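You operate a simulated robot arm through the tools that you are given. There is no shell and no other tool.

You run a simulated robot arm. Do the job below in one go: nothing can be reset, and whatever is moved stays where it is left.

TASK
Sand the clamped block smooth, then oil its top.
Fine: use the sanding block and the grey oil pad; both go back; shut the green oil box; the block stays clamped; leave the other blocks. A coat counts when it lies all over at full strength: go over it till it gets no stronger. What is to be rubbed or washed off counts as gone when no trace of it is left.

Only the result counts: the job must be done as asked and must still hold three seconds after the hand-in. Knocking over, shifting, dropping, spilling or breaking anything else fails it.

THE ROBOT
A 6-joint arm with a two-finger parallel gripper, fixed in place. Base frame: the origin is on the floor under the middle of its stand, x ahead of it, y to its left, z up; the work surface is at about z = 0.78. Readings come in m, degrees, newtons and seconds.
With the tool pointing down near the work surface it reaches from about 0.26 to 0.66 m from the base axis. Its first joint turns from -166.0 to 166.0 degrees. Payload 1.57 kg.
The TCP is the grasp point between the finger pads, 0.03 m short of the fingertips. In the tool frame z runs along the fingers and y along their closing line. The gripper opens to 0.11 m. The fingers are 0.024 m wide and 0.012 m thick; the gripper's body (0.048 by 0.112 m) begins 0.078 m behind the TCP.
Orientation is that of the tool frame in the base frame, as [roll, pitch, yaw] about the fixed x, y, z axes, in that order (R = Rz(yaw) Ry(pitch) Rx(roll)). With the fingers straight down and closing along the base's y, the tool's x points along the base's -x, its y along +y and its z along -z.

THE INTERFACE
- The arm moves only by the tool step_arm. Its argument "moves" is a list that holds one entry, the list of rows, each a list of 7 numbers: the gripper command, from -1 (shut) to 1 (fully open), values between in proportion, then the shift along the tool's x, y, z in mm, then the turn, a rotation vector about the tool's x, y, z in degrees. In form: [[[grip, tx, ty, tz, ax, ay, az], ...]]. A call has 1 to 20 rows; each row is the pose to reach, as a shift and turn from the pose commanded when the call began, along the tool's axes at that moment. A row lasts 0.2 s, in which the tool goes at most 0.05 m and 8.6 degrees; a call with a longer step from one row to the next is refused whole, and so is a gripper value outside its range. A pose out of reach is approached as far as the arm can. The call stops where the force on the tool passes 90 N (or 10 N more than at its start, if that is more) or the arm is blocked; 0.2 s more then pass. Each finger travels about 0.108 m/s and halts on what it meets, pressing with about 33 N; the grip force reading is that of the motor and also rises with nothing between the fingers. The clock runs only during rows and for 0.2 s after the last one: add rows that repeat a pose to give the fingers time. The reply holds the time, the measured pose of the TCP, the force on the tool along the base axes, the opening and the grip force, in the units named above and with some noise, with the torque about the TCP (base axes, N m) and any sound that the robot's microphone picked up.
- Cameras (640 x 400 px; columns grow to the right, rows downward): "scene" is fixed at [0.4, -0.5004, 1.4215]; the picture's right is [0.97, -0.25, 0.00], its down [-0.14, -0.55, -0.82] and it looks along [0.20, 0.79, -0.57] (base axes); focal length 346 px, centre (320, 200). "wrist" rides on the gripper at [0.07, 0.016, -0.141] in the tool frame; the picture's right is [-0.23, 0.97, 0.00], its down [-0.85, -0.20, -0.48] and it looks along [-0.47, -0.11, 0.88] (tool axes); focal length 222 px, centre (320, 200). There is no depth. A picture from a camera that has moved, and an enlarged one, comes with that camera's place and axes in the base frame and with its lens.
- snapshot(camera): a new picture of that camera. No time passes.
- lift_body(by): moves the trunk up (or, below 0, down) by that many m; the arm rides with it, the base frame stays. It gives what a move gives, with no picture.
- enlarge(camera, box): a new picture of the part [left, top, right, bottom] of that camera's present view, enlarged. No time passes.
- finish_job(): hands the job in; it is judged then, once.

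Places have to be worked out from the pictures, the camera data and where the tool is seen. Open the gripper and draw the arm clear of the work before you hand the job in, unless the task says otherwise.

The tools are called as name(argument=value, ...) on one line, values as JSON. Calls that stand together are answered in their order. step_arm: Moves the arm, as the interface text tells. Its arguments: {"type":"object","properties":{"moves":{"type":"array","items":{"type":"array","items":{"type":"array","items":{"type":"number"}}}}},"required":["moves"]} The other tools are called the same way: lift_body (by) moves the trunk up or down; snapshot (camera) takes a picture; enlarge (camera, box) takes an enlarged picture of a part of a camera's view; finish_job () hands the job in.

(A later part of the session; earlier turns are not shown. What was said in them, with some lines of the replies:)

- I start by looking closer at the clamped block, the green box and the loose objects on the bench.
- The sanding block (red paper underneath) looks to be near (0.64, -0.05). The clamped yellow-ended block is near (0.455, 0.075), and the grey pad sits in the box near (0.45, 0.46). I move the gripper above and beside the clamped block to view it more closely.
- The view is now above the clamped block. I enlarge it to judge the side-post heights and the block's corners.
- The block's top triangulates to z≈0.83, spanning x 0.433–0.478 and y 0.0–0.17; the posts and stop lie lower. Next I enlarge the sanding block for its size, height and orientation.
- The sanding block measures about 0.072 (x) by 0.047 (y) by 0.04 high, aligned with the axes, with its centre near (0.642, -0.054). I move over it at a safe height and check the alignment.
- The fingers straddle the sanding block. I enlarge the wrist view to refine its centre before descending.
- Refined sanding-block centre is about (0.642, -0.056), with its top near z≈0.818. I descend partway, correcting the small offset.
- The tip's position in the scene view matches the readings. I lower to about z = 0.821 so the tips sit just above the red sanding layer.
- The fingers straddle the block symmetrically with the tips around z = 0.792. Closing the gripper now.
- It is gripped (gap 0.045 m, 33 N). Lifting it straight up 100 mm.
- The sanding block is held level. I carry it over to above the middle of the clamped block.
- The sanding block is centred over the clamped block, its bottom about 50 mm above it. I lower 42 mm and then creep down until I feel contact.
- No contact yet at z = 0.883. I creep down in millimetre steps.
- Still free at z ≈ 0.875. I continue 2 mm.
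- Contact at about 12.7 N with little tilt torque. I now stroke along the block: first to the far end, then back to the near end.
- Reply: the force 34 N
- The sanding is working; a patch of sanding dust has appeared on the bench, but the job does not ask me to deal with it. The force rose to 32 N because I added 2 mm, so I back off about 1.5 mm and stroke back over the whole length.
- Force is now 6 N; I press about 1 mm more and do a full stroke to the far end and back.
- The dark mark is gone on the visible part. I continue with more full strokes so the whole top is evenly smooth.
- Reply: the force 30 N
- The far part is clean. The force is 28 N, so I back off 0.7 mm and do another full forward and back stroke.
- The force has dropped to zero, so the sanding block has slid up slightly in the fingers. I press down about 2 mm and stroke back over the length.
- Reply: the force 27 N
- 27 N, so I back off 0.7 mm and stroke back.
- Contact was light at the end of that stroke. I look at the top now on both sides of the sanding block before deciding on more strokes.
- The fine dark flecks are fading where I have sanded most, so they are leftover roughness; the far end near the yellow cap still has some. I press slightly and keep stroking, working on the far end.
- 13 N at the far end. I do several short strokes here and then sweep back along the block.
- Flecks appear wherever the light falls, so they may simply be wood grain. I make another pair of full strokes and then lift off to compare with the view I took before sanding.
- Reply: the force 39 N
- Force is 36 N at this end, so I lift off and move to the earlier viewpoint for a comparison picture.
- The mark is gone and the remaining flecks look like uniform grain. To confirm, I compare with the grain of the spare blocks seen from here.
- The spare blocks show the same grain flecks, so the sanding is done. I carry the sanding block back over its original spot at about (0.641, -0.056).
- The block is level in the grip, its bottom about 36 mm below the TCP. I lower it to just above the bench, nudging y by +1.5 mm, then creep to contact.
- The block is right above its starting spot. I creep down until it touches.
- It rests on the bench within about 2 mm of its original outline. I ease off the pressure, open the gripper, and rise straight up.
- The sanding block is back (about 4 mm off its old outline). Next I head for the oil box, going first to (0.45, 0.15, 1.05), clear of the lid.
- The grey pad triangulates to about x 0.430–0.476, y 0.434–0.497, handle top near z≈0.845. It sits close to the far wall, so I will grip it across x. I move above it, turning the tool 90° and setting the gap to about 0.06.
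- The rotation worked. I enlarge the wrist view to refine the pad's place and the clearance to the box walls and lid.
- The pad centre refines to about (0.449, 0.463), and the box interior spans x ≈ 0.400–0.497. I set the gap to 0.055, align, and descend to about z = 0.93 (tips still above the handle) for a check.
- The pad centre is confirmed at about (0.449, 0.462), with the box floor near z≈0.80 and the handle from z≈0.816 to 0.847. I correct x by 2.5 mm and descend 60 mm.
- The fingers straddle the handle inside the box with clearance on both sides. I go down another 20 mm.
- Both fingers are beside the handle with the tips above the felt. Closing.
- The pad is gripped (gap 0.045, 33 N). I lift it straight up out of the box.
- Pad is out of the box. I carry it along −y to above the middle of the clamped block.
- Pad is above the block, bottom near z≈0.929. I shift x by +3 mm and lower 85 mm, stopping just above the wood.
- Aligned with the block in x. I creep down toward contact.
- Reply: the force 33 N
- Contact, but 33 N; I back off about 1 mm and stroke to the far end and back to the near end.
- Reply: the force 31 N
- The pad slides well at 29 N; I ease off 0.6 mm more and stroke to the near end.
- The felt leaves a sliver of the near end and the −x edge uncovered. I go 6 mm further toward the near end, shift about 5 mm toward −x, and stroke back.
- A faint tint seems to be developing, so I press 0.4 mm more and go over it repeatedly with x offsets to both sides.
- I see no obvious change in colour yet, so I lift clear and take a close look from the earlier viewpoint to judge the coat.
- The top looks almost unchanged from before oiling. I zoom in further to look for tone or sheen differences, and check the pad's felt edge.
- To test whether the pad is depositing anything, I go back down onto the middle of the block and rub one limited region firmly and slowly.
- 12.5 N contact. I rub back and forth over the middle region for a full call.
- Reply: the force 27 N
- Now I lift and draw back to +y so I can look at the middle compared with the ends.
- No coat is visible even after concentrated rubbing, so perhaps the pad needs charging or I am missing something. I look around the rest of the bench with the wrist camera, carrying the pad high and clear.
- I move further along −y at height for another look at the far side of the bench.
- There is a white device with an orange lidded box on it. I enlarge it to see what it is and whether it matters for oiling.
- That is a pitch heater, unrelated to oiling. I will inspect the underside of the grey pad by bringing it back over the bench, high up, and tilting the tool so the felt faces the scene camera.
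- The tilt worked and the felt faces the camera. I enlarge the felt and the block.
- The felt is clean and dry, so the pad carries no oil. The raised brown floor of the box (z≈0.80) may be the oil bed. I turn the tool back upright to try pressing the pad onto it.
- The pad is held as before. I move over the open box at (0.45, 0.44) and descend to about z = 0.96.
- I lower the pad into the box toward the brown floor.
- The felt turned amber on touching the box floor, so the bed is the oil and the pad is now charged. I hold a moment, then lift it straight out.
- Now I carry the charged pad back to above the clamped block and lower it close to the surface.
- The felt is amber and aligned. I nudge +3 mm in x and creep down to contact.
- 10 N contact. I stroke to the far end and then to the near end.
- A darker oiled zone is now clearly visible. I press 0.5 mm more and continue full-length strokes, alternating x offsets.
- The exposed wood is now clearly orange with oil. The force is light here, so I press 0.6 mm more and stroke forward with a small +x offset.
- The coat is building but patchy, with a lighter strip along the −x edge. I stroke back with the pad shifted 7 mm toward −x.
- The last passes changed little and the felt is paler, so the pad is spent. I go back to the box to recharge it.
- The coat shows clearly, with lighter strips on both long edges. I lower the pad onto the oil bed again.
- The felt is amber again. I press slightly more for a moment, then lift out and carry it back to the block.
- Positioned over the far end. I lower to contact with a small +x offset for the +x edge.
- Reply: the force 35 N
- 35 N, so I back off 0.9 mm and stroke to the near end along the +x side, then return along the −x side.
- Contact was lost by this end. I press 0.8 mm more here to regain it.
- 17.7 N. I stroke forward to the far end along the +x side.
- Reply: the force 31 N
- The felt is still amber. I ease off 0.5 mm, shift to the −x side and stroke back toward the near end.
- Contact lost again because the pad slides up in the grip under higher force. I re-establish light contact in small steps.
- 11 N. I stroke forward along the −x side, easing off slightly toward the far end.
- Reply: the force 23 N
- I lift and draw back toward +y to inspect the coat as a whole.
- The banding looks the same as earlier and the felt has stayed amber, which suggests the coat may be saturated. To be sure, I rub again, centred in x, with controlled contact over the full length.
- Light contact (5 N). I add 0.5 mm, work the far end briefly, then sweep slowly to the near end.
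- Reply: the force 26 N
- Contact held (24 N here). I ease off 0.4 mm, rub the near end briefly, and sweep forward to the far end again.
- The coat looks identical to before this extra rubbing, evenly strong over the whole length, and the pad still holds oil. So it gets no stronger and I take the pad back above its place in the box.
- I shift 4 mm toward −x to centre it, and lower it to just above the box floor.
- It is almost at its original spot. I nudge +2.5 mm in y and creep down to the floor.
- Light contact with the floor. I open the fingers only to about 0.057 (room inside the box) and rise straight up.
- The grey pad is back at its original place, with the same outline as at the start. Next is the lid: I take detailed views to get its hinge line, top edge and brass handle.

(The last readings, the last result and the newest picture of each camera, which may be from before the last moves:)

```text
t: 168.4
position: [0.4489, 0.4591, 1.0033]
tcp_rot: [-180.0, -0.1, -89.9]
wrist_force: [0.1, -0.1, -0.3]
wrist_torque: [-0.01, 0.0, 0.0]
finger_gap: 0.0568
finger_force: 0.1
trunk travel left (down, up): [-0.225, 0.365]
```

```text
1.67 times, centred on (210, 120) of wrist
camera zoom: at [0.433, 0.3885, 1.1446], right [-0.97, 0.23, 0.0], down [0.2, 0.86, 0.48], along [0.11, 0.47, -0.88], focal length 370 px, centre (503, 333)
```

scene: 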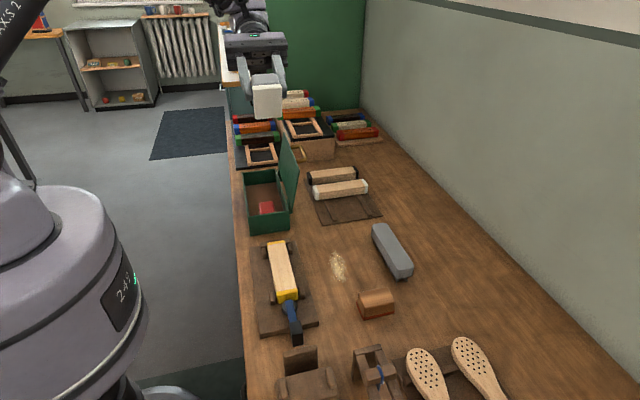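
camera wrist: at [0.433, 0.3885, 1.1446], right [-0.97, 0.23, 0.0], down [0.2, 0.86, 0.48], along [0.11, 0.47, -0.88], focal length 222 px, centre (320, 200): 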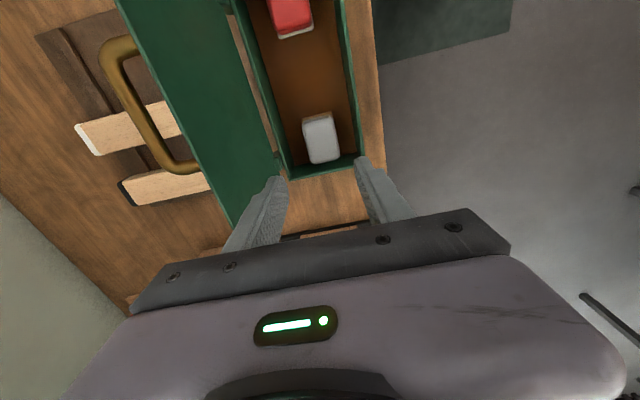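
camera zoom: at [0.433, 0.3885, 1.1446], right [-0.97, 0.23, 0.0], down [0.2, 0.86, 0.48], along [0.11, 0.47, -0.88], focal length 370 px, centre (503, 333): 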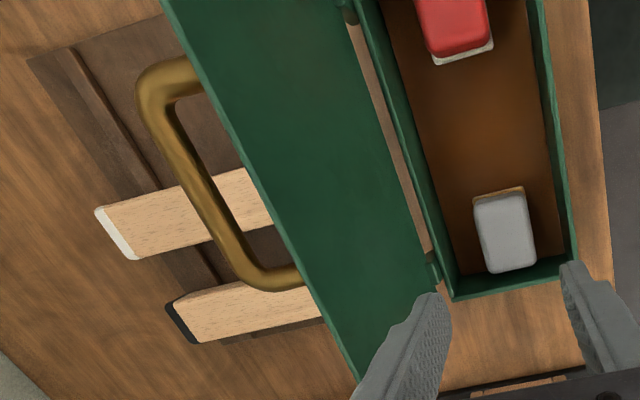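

The lid's top edge is near (x 0.542, z 0.975) along y 0.26–0.505, with the hinge around (0.512, 0.85) and the brass handle on its outer face at y 0.33–0.43. I will straddle the lid's top edge with both fingers near y = 0.29 so I can push it over and then let it down under control. First I rise and move above that spot.

step_arm(moves=[[[0.03, 0, 0, -35, 0, 0, 0], [0.03, 0, 0, -70, 0, 0, 0], [0, 35, -15, -75, 0, 0, 0], [0, 75, -33, -75, 0, 0, 0], [0, 110, -52, -75, 0, 0, 0], [0, 140, -72, -75, 0, 0, 0], [0, 169, -91, -75, 0, 0, 0], [0, 169, -91, -75, 0, 0, 0], [0, 169, -91, -75, 0, 0, 0]]])

snapshot(camera="wrist")

enlarge(camera="scene", box=[240, 90, 340, 240])

```text
t: 170.4
position: [0.5391, 0.2927, 1.0817]
tcp_rot: [-180.0, 0.0, -90.0]
wrist_force: [0.4, 0.2, -0.2]
wrist_torque: [-0.01, -0.01, 0.01]
finger_gap: 0.055
finger_force: 0.2
trunk travel left (down, up): [-0.225, 0.365]
```

```text
taken
camera wrist: at [0.5229, 0.2213, 1.2235], right [-0.97, 0.23, 0.0], down [0.2, 0.85, 0.48], along [0.11, 0.47, -0.88], focal length 222 px, centre (320, 200)
```

wrist: 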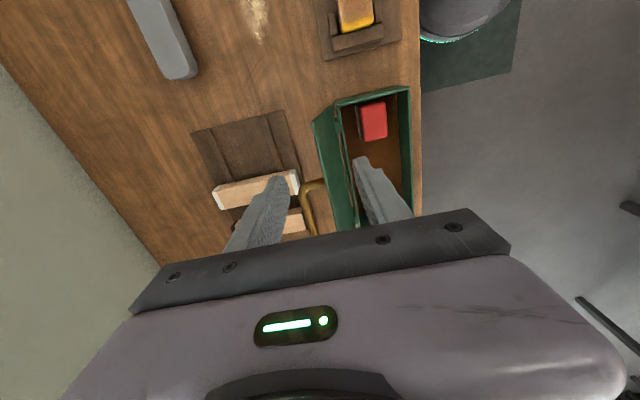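

```text
2.67 times, centred on (290, 165) of scene
camera zoom: at [0.4, -0.5004, 1.4215], right [0.97, -0.25, 0.0], down [-0.14, -0.55, -0.82], along [0.2, 0.79, -0.57], focal length 923 px, centre (400, 293)
```

zoom: 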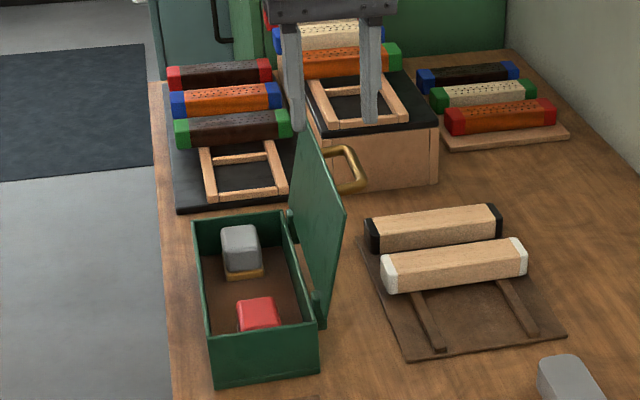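

I enlarge the wrist view to locate the lid's near top corner and the handle relative to the fingers.

enlarge(camera="wrist", box=[260, 70, 430, 240])

```text
2.35 times, centred on (345, 155) of wrist
camera zoom: at [0.5229, 0.2213, 1.2235], right [-0.97, 0.23, 0.0], down [0.2, 0.85, 0.48], along [0.11, 0.47, -0.88], focal length 523 px, centre (261, 306)
```

zoom: 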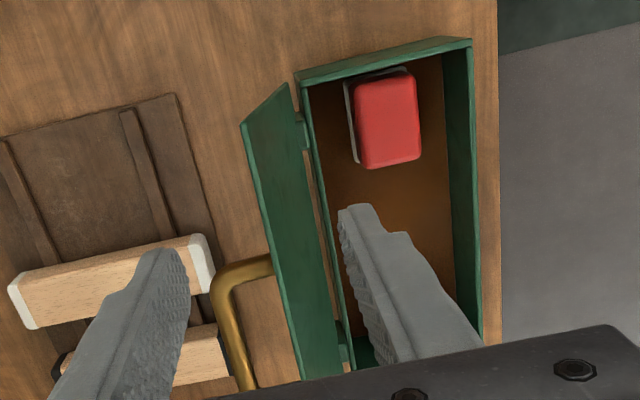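

The lid edge sits between the fingers, centred, and the handle's near leg (y≈0.339) is clear. I descend so the tips go about 30 mm below the lid's top edge.

step_arm(moves=[[[0, 4, 0, 25, 0, 0, 0], [0, 4, 0, 50, 0, 0, 0], [0, 4, 0, 75, 0, 0, 0], [0, 4, 0, 95, 0, 0, 0], [0, 4, 0, 108, 0, 0, 0], [0, 4, 0, 108, 0, 0, 0]]])

snapshot(camera="wrist")

enlarge(camera="scene", box=[240, 110, 340, 240])

```text
t: 171.8
position: [0.5393, 0.2876, 0.9716]
tcp_rot: [179.9, 0.0, -89.9]
wrist_force: [-0.6, 0.5, 0.0]
wrist_torque: [0.02, -0.02, 0.01]
finger_gap: 0.0553
finger_force: 0.0
trunk travel left (down, up): [-0.225, 0.365]
```

```text
taken
camera wrist: at [0.5238, 0.2166, 1.1133], right [-0.97, 0.23, 0.0], down [0.2, 0.85, 0.48], along [0.11, 0.47, -0.88], focal length 222 px, centre (320, 200)
```

wrist: 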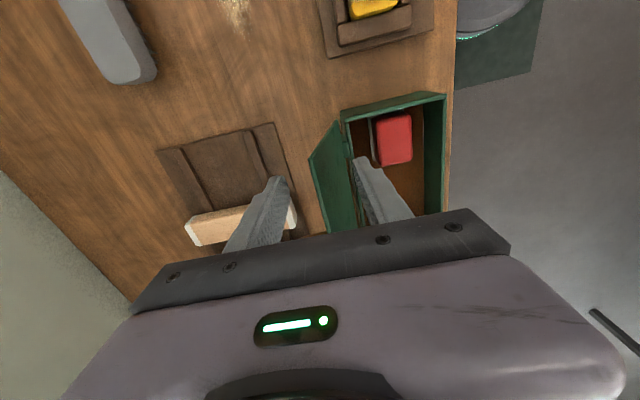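

```text
3.08 times, centred on (290, 175) of scene
camera zoom: at [0.4, -0.5004, 1.4215], right [0.97, -0.25, 0.0], down [-0.14, -0.55, -0.82], along [0.2, 0.79, -0.57], focal length 1065 px, centre (412, 277)
```

zoom: 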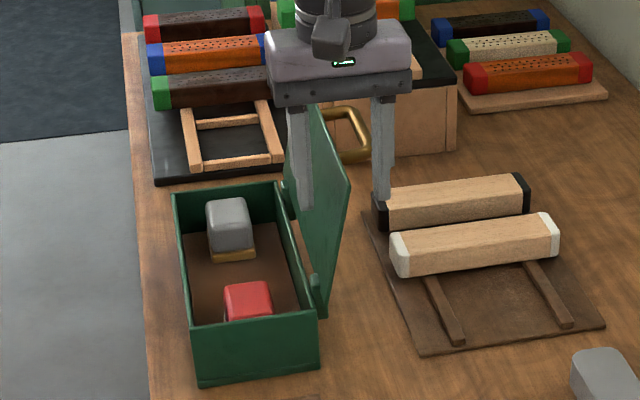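

Both fingers straddle the lid's top edge. I narrow the gap to about 0.04 and push toward −x with the outer finger, in small steps.

step_arm(moves=[[[-0.27, 0, 0, 0, 0, 0, 0], [-0.27, 0, 5, 0, 0, 0, 0], [-0.27, 0, 11, 0, 0, 0, 0], [-0.27, 0, 17, 0, 0, 0, 0], [-0.27, 0, 23, 0, 0, 0, 0], [-0.27, 0, 29, 0, 0, 0, 0], [-0.27, 0, 35, 0, 0, 0, 0], [-0.27, 0, 35, 0, 0, 0, 0]]])

snapshot(camera="wrist")

enlarge(camera="scene", box=[240, 110, 340, 240])

```text
t: 173.6
position: [0.5048, 0.2891, 0.9719]
tcp_rot: [179.9, 0.0, -89.9]
wrist_force: [0.7, -0.3, -0.2]
wrist_torque: [-0.01, -0.02, 0.0]
finger_gap: 0.0403
finger_force: 0.2
trunk travel left (down, up): [-0.225, 0.365]
```

```text
taken
camera wrist: at [0.489, 0.2176, 1.1129], right [-0.97, 0.23, 0.0], down [0.2, 0.86, 0.48], along [0.11, 0.47, -0.88], focal length 222 px, centre (320, 200)
```

wrist: 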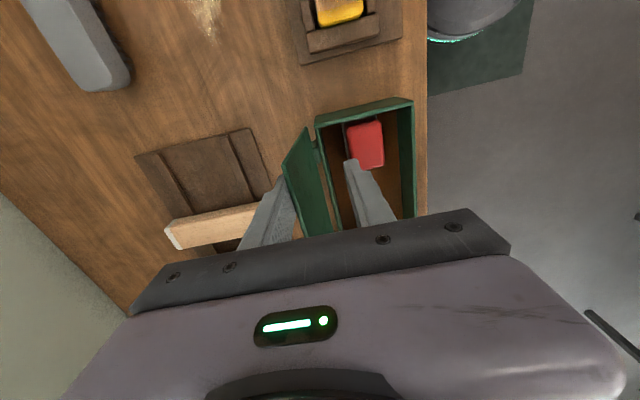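

```text
3.08 times, centred on (290, 175) of scene
camera zoom: at [0.4, -0.5004, 1.4215], right [0.97, -0.25, 0.0], down [-0.14, -0.55, -0.82], along [0.2, 0.79, -0.57], focal length 1065 px, centre (412, 277)
```

zoom: 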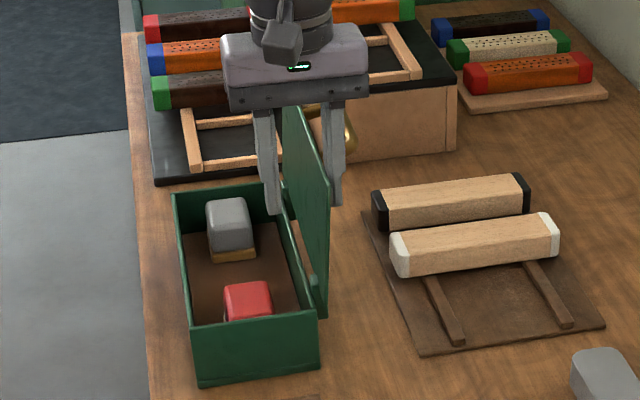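

The lid moves easily with the outer finger and is nearly upright. I continue pushing 28 mm further.

step_arm(moves=[[[-0.27, 0, 6, 0, 0, 0, 0], [-0.27, 0, 12, 0, 0, 0, 0], [-0.27, 0, 17, 0, 0, 0, 0], [-0.27, 0, 22, 0, 0, 0, 0], [-0.27, 0, 28, 0, 0, 0, 0], [-0.27, 0, 28, 0, 0, 0, 0], [-0.27, 0, 28, 0, 0, 0, 0]]])

snapshot(camera="wrist")

enlarge(camera="scene", box=[240, 110, 340, 240])

```text
t: 175.2
position: [0.4771, 0.2884, 0.9714]
tcp_rot: [-179.9, 0.0, -90.0]
wrist_force: [-0.3, -0.2, 0.1]
wrist_torque: [0.0, 0.0, 0.01]
finger_gap: 0.0405
finger_force: 0.0
trunk travel left (down, up): [-0.225, 0.365]
```

```text
taken
camera wrist: at [0.4607, 0.2181, 1.1126], right [-0.97, 0.23, 0.0], down [0.2, 0.85, 0.48], along [0.11, 0.47, -0.88], focal length 222 px, centre (320, 200)
```

wrist: 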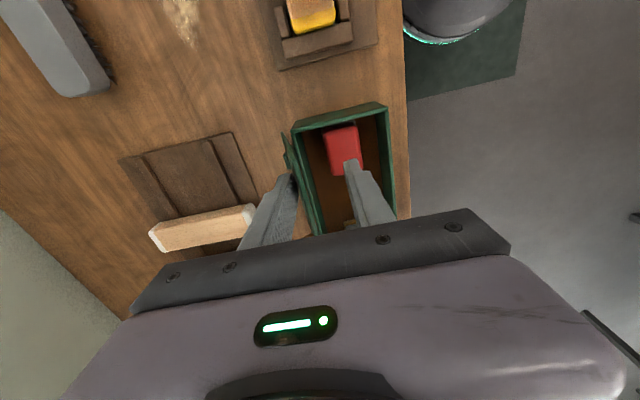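

```text
3.08 times, centred on (290, 175) of scene
camera zoom: at [0.4, -0.5004, 1.4215], right [0.97, -0.25, 0.0], down [-0.14, -0.55, -0.82], along [0.2, 0.79, -0.57], focal length 1065 px, centre (412, 277)
```

zoom: 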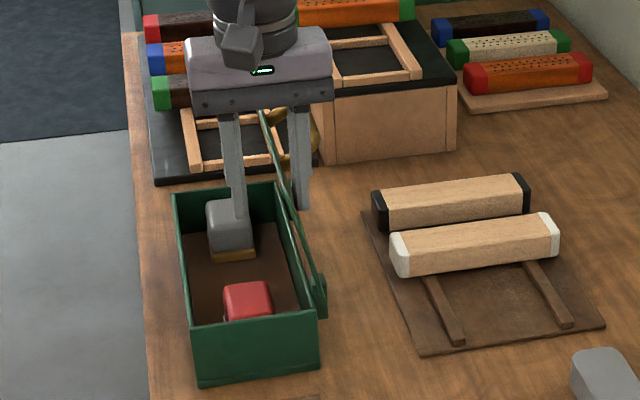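

The lid is now about vertical, still against the outer finger. I continue in smaller steps, ready for it to tip onto the inner finger.

step_arm(moves=[[[-0.27, 0, 4, 0, 0, 0, 0], [-0.27, 0, 8, 0, 0, 0, 0], [-0.27, 0, 12, 0, 0, 0, 0], [-0.27, 0, 16, 0, 0, 0, 0], [-0.27, 0, 16, 0, 0, 0, 0]]])

snapshot(camera="wrist")

enlarge(camera="scene", box=[240, 110, 340, 240])

```text
t: 176.4
position: [0.4609, 0.288, 0.9712]
tcp_rot: [-180.0, 0.0, -90.0]
wrist_force: [-0.7, 0.6, -0.3]
wrist_torque: [-0.01, 0.0, 0.02]
finger_gap: 0.0404
finger_force: 0.0
trunk travel left (down, up): [-0.225, 0.365]
```

```text
taken
camera wrist: at [0.4448, 0.2174, 1.1119], right [-0.97, 0.23, 0.0], down [0.2, 0.85, 0.48], along [0.11, 0.47, -0.88], focal length 222 px, centre (320, 200)
```

wrist: 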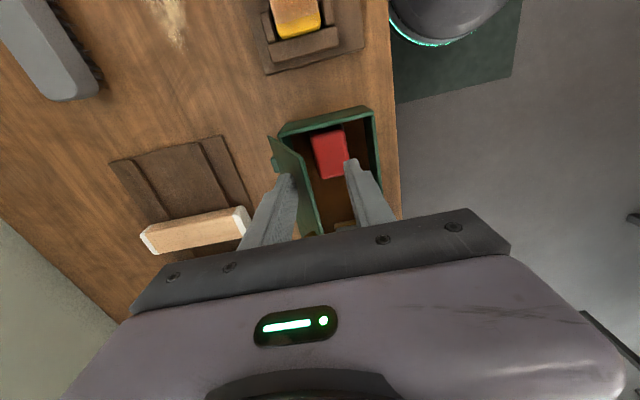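

```text
3.08 times, centred on (290, 175) of scene
camera zoom: at [0.4, -0.5004, 1.4215], right [0.97, -0.25, 0.0], down [-0.14, -0.55, -0.82], along [0.2, 0.79, -0.57], focal length 1065 px, centre (412, 277)
```

zoom: 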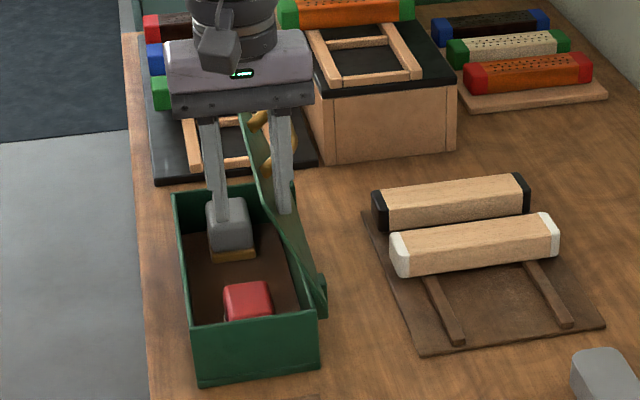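

The lid is about 15° past upright and stays with the finger (a stiff hinge). I keep pushing along the hinge arc, moving −x and gradually down.

step_arm(moves=[[[-0.27, 0, 6, 1, 0, 0, 0], [-0.27, 0, 12, 2, 0, 0, 0], [-0.27, 0, 19, 4, 0, 0, 0], [-0.27, 0, 26, 9, 0, 0, 0], [-0.27, 0, 33, 14, 0, 0, 0], [-0.27, 0, 40, 20, 0, 0, 0], [-0.27, 0, 40, 20, 0, 0, 0]]])

snapshot(camera="wrist")

enlarge(camera="scene", box=[240, 110, 340, 240])

```text
t: 178.0
position: [0.4227, 0.2883, 0.9525]
tcp_rot: [-180.0, 0.0, -90.0]
wrist_force: [0.7, -0.5, -0.8]
wrist_torque: [0.04, 0.0, 0.01]
finger_gap: 0.0402
finger_force: 0.2
trunk travel left (down, up): [-0.225, 0.365]
```

```text
taken
camera wrist: at [0.4058, 0.2178, 1.0925], right [-0.97, 0.23, 0.0], down [0.2, 0.85, 0.48], along [0.11, 0.47, -0.88], focal length 222 px, centre (320, 200)
```

wrist: 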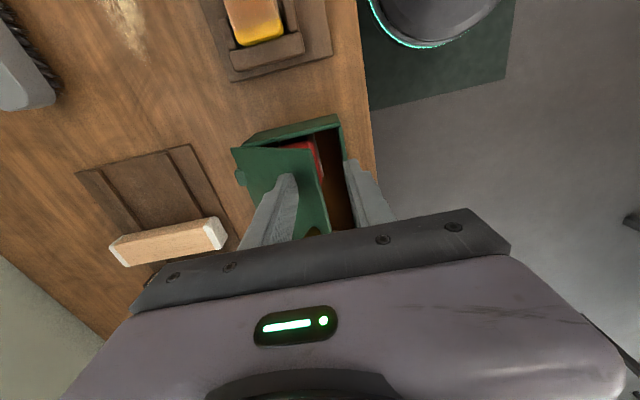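

```text
3.08 times, centred on (290, 175) of scene
camera zoom: at [0.4, -0.5004, 1.4215], right [0.97, -0.25, 0.0], down [-0.14, -0.55, -0.82], along [0.2, 0.79, -0.57], focal length 1065 px, centre (412, 277)
```

zoom: 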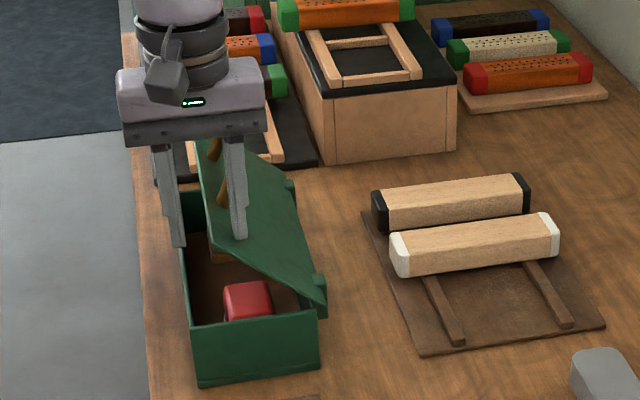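

The lid follows nicely at about 45°. I continue the arc down to about 75–80°.

step_arm(moves=[[[-0.27, 0, 6, 7, 0, 0, 0], [-0.27, 0, 11, 14, 0, 0, 0], [-0.27, 0, 16, 21, 0, 0, 0], [-0.27, 0, 20, 29, 0, 0, 0], [-0.27, 0, 23, 37, 0, 0, 0], [-0.27, 0, 26, 45, 0, 0, 0], [-0.27, 0, 28, 52, 0, 0, 0], [-0.27, 0, 28, 52, 0, 0, 0]]])

snapshot(camera="wrist")

enlarge(camera="scene", box=[230, 110, 330, 240])

```text
t: 179.8
position: [0.3927, 0.2871, 0.8993]
tcp_rot: [180.0, 0.0, -89.9]
wrist_force: [-0.8, 0.2, 0.5]
wrist_torque: [-0.01, -0.02, -0.01]
finger_gap: 0.0402
finger_force: 0.1
trunk travel left (down, up): [-0.225, 0.365]
```

```text
taken
camera wrist: at [0.3762, 0.2163, 1.0399], right [-0.97, 0.23, 0.0], down [0.2, 0.86, 0.48], along [0.11, 0.47, -0.88], focal length 222 px, centre (320, 200)
```

wrist: 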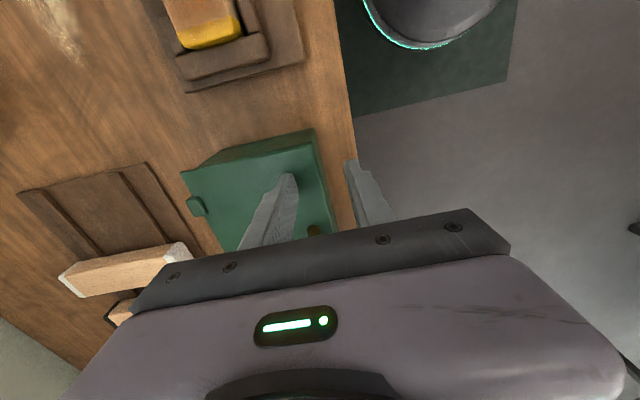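

```text
3.08 times, centred on (280, 175) of scene
camera zoom: at [0.4, -0.5004, 1.4215], right [0.97, -0.25, 0.0], down [-0.14, -0.55, -0.82], along [0.2, 0.79, -0.57], focal length 1065 px, centre (443, 277)
```

zoom: 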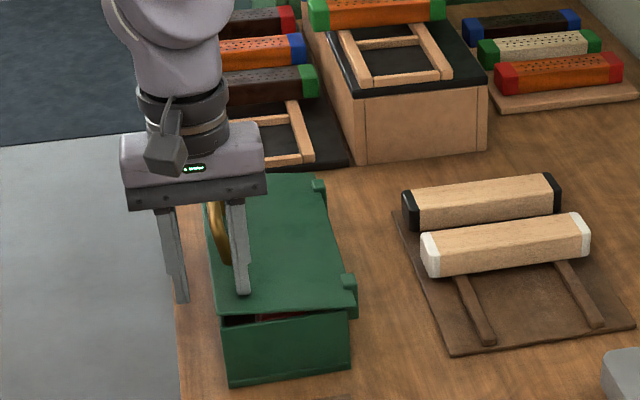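

Nearly shut. I push straight down in small steps and watch the force.

step_arm(moves=[[[-0.27, 0, 1, 3, 0, 0, 0], [-0.27, 0, 1, 6, 0, 0, 0], [-0.27, 0, 1, 9, 0, 0, 0], [-0.27, 0, 1, 9, 0, 0, 0]]])

enlarge(camera="scene", box=[240, 170, 320, 240])

```text
t: 180.8
position: [0.3907, 0.2886, 0.8897]
tcp_rot: [179.9, 0.1, -90.0]
wrist_force: [-0.2, 0.6, 0.0]
wrist_torque: [-0.05, -0.01, 0.0]
finger_gap: 0.0403
finger_force: 0.1
trunk travel left (down, up): [-0.225, 0.365]
```

```text
5.71 times, centred on (280, 205) of scene
camera zoom: at [0.4, -0.5004, 1.4215], right [0.97, -0.25, 0.0], down [-0.14, -0.55, -0.82], along [0.2, 0.79, -0.57], focal length 1978 px, centre (549, 171)
```

zoom: 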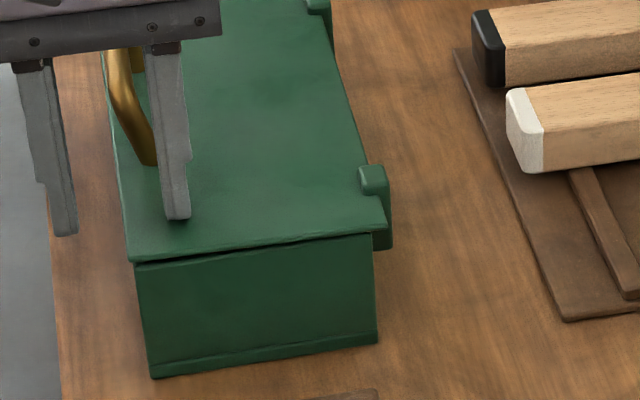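

Almost closed; a thin dark gap may remain. I press a few more millimetres until I feel resistance.

step_arm(moves=[[[-0.27, 0, 0, 1.5, 0, 0, 0], [-0.27, 0, 0, 3, 0, 0, 0], [-0.27, 0, 0, 3, 0, 0, 0]]])

```text
t: 181.6
position: [0.3915, 0.2878, 0.8869]
tcp_rot: [179.9, 0.0, -90.0]
wrist_force: [-0.7, 0.3, -0.8]
wrist_torque: [0.01, -0.03, 0.03]
finger_gap: 0.0401
finger_force: 0.0
trunk travel left (down, up): [-0.225, 0.365]
```

step_arm(moves=[[[-0.27, 0, 0, 1.5, 0, 0, 0], [-0.27, 0, 0, 3, 0, 0, 0], [-0.27, 0, 0, 3, 0, 0, 0]]])

enlarge(camera="scene", box=[240, 170, 320, 240])

```text
t: 182.4
position: [0.393, 0.2877, 0.8861]
tcp_rot: [-179.8, 0.1, -89.9]
wrist_force: [-0.6, 0.7, 24.7]
wrist_torque: [-0.05, -0.65, -0.09]
finger_gap: 0.04
finger_force: 0.2
trunk travel left (down, up): [-0.225, 0.365]
```

```text
5.71 times, centred on (280, 205) of scene
camera zoom: at [0.4, -0.5004, 1.4215], right [0.97, -0.25, 0.0], down [-0.14, -0.55, -0.82], along [0.2, 0.79, -0.57], focal length 1978 px, centre (549, 171)
```

zoom: 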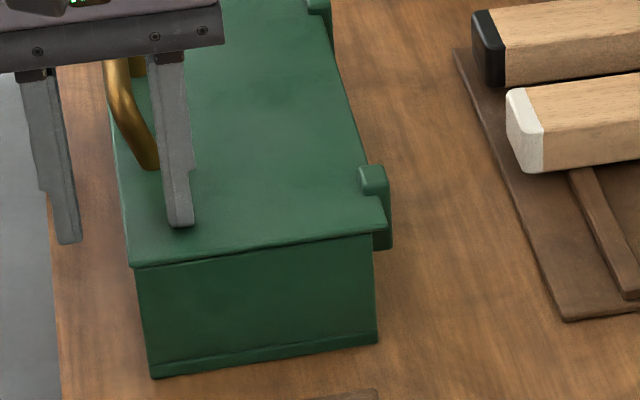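

The lid is firmly down (25 N resistance) and the gap is gone. I lift straight up, then open the gripper and check that it stays shut.

step_arm(moves=[[[-0.27, 0, 0, -15, 0, 0, 0], [-0.27, 0, 0, -50, 0, 0, 0], [-0.27, 0, 0, -90, 0, 0, 0], [-0.27, 0, 0, -130, 0, 0, 0], [0.2, 0, 0, -170, 0, 0, 0], [1, 40, 0, -200, 0, 0, 0], [1, 80, 0, -200, 0, 0, 0], [1, 110, 0, -200, 0, 0, 0], [1, 110, 0, -200, 0, 0, 0]]])

snapshot(camera="scene")

enlarge(camera="scene", box=[230, 130, 330, 240])

snapshot(camera="wrist")

```text
t: 184.4
position: [0.3927, 0.1782, 1.0844]
tcp_rot: [-180.0, 0.0, -89.9]
wrist_force: [-0.2, -0.6, -0.4]
wrist_torque: [0.0, 0.0, -0.01]
finger_gap: 0.1101
finger_force: 0.0
trunk travel left (down, up): [-0.225, 0.365]
```

```text
taken
```

scene: 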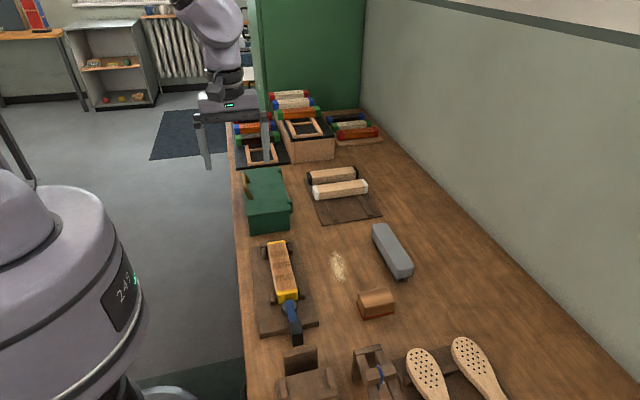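

```text
3.64 times, centred on (280, 185) of scene
camera zoom: at [0.4, -0.5004, 1.4215], right [0.97, -0.25, 0.0], down [-0.14, -0.55, -0.82], along [0.2, 0.79, -0.57], focal length 1259 px, centre (466, 254)
```

zoom: 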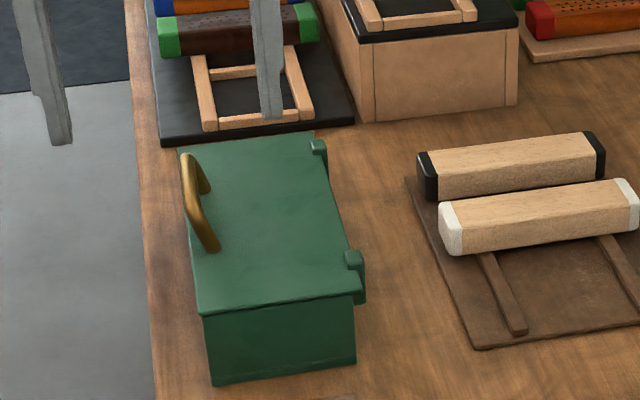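

```text
taken
camera wrist: at [0.3758, 0.107, 1.2255], right [-0.97, 0.23, 0.0], down [0.2, 0.86, 0.48], along [0.11, 0.47, -0.88], focal length 222 px, centre (320, 200)
```

wrist: 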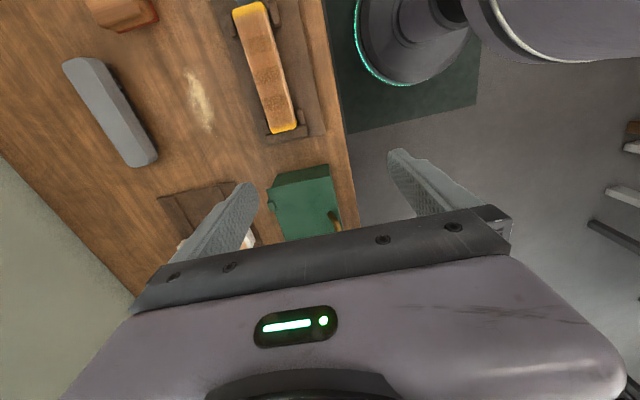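

The lid stays shut. In this view the block's coat shows some blotches, so I inspect it closely.

enlarge(camera="wrist", box=[210, 0, 330, 140])

enlarge(camera="scene", box=[262, 235, 302, 305])

enlarge(camera="scene", box=[230, 220, 430, 345])

```text
2.86 times, centred on (270, 70) of wrist
camera zoom: at [0.3758, 0.107, 1.2255], right [-0.97, 0.23, 0.0], down [0.2, 0.86, 0.48], along [0.11, 0.47, -0.88], focal length 635 px, centre (463, 571)
```

zoom: 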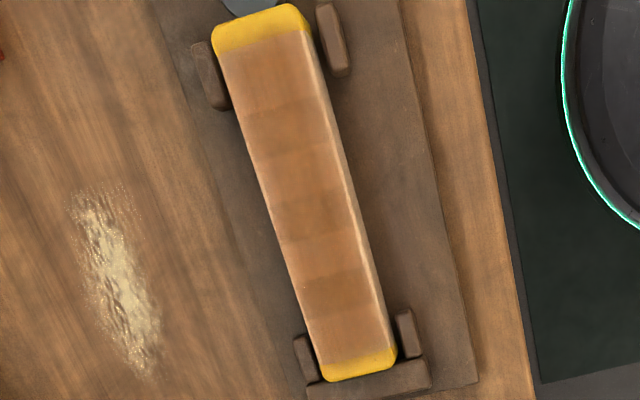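

```text
5.71 times, centred on (282, 270) of scene
camera zoom: at [0.4, -0.5004, 1.4215], right [0.97, -0.25, 0.0], down [-0.14, -0.55, -0.82], along [0.2, 0.79, -0.57], focal length 1978 px, centre (537, -200)
```

zoom: 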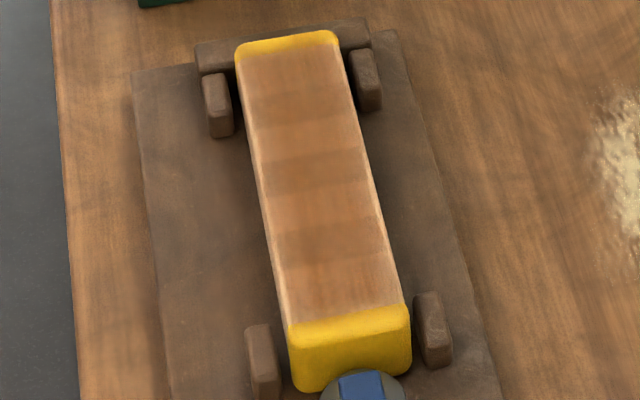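

```text
3.20 times, centred on (330, 282) of scene
camera zoom: at [0.4, -0.5004, 1.4215], right [0.97, -0.25, 0.0], down [-0.14, -0.55, -0.82], along [0.2, 0.79, -0.57], focal length 1108 px, centre (288, -64)
```

zoom: 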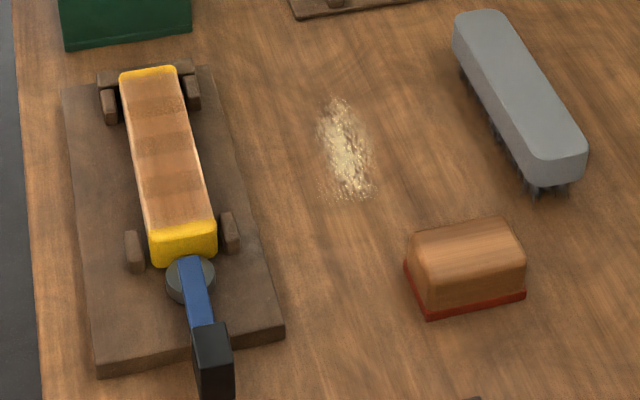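

I enlarge each end of the coated top to compare strength between the far and near zones.

enlarge(camera="wrist", box=[225, 0, 285, 70])

enlarge(camera="wrist", box=[245, 65, 305, 135])

enlarge(camera="scene", box=[264, 236, 294, 266])

enlarge(camera="scene", box=[270, 265, 304, 299])

```text
5.71 times, centred on (255, 35) of wrist
camera zoom: at [0.3758, 0.107, 1.2255], right [-0.97, 0.23, 0.0], down [0.2, 0.86, 0.48], along [0.11, 0.47, -0.88], focal length 1269 px, centre (691, 1143)
```

zoom: 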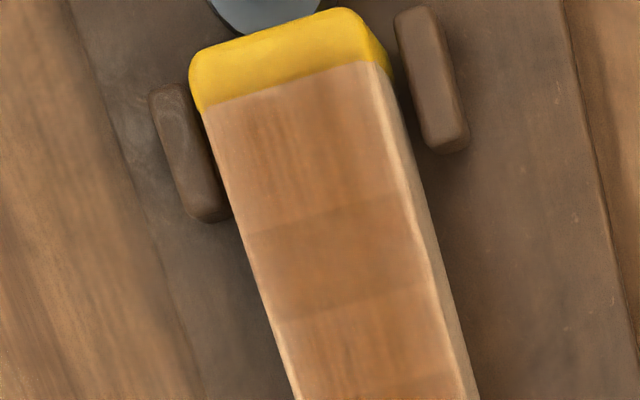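

```text
5.71 times, centred on (275, 100) of wrist
camera zoom: at [0.3758, 0.107, 1.2255], right [-0.97, 0.23, 0.0], down [0.2, 0.86, 0.48], along [0.11, 0.47, -0.88], focal length 1269 px, centre (577, 771)
```

zoom: 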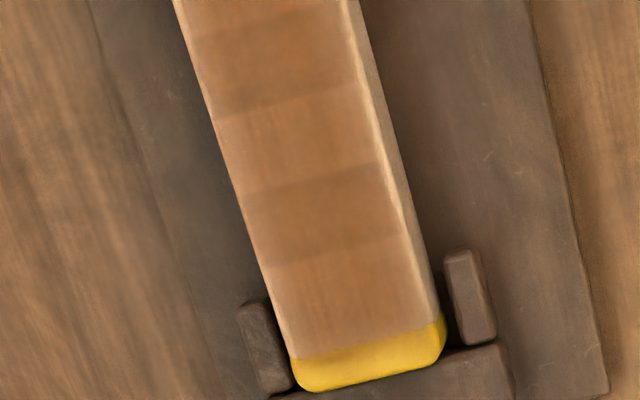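

```text
13.33 times, centred on (279, 251) of scene
camera zoom: at [0.4, -0.5004, 1.4215], right [0.97, -0.25, 0.0], down [-0.14, -0.55, -0.82], along [0.2, 0.79, -0.57], focal length 4615 px, centre (867, -480)
```

zoom: 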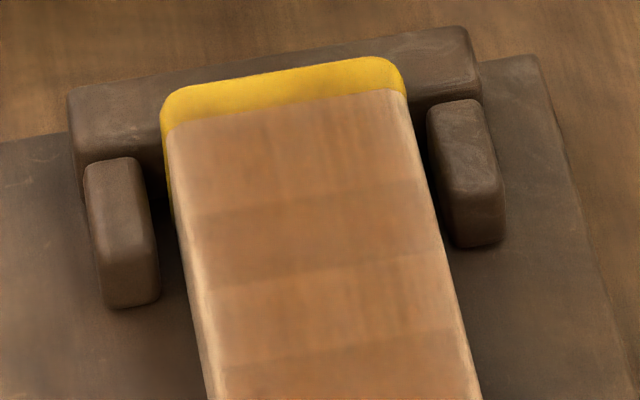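

```text
11.76 times, centred on (287, 282) of scene
camera zoom: at [0.4, -0.5004, 1.4215], right [0.97, -0.25, 0.0], down [-0.14, -0.55, -0.82], along [0.2, 0.79, -0.57], focal length 4072 px, centre (708, -765)
```

zoom: 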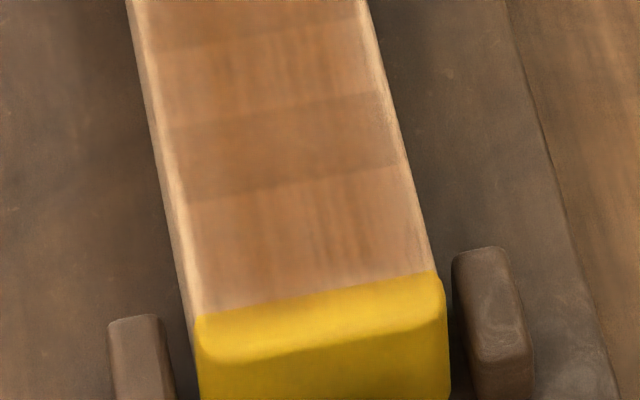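

All four overlapping zones of the coat look equally strong along the whole top. The block is still clamped, the lid is shut, and both tools are back. I draw the arm up and clear and take a last look.

step_arm(moves=[[[1, 0, 0, -30, 0, 0, 0], [1, 10, 0, -65, 0, 0, 0], [1, 20, 0, -100, 0, 0, 0], [1, 20, 0, -130, 0, 0, 0], [1, 20, 0, -130, 0, 0, 0]]])

snapshot(camera="scene")

enlarge(camera="scene", box=[230, 150, 430, 330])

```text
t: 185.6
position: [0.3933, 0.16, 1.2169]
tcp_rot: [-179.9, -0.1, -90.0]
wrist_force: [-0.6, 0.1, -0.5]
wrist_torque: [0.03, 0.04, -0.02]
finger_gap: 0.1099
finger_force: 0.1
trunk travel left (down, up): [-0.225, 0.365]
```

```text
taken
```

scene: 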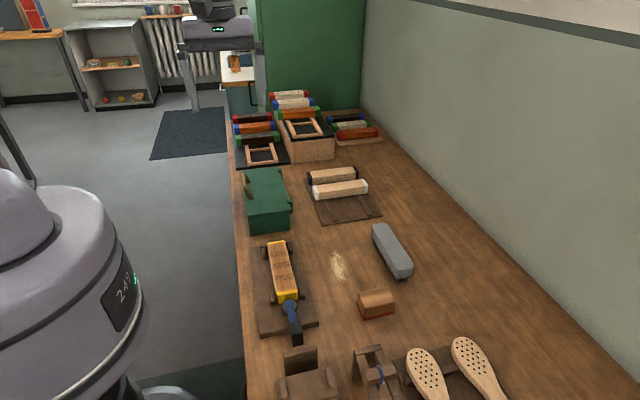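

```text
2.22 times, centred on (330, 240) of scene
camera zoom: at [0.4, -0.5004, 1.4215], right [0.97, -0.25, 0.0], down [-0.14, -0.55, -0.82], along [0.2, 0.79, -0.57], focal length 769 px, centre (298, 111)
```

zoom: 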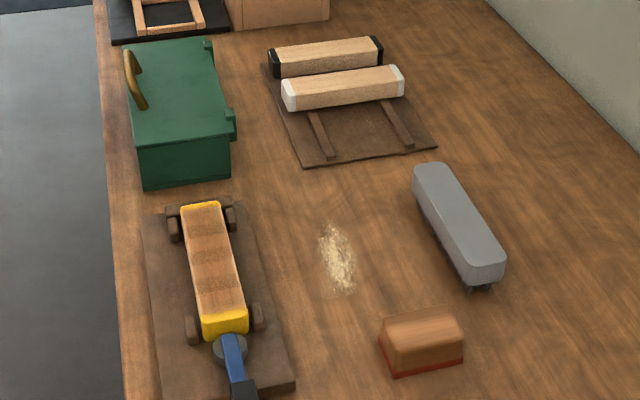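

The box is shut with the grey pad inside, the block is sanded, oiled and still clamped, and the sanding block is back. The spare blocks and brush are untouched and the arm is clear with the gripper open. I hand the job in.

finish_job()

```text
The job is handed in.
```

I sanded the clamped block until the dark mark was gone, then oiled its whole top and handed the job in. I don't have the judging result.

- **Sanding:** only the ordinary wood grain is left, the same flecks the spare blocks show.
- **Oil coat:** the grey pad was dry at first and left nothing on the wood. I charged it twice on the oil bed in the green box and went over the top until more rubbing made no difference. Faint bands across the top remain. They didn't change with extra oil, so I took the coat as being at full strength.
- **Put back:** the grey pad is in its original spot in the box. The sanding block is about 4 mm from where it started.
- **Box and block:** the green box is shut and the block is still clamped. I didn't touch the other blocks.
- **Dust:** sanding left a patch of dust on the bench. I left it there because the task didn't mention it.
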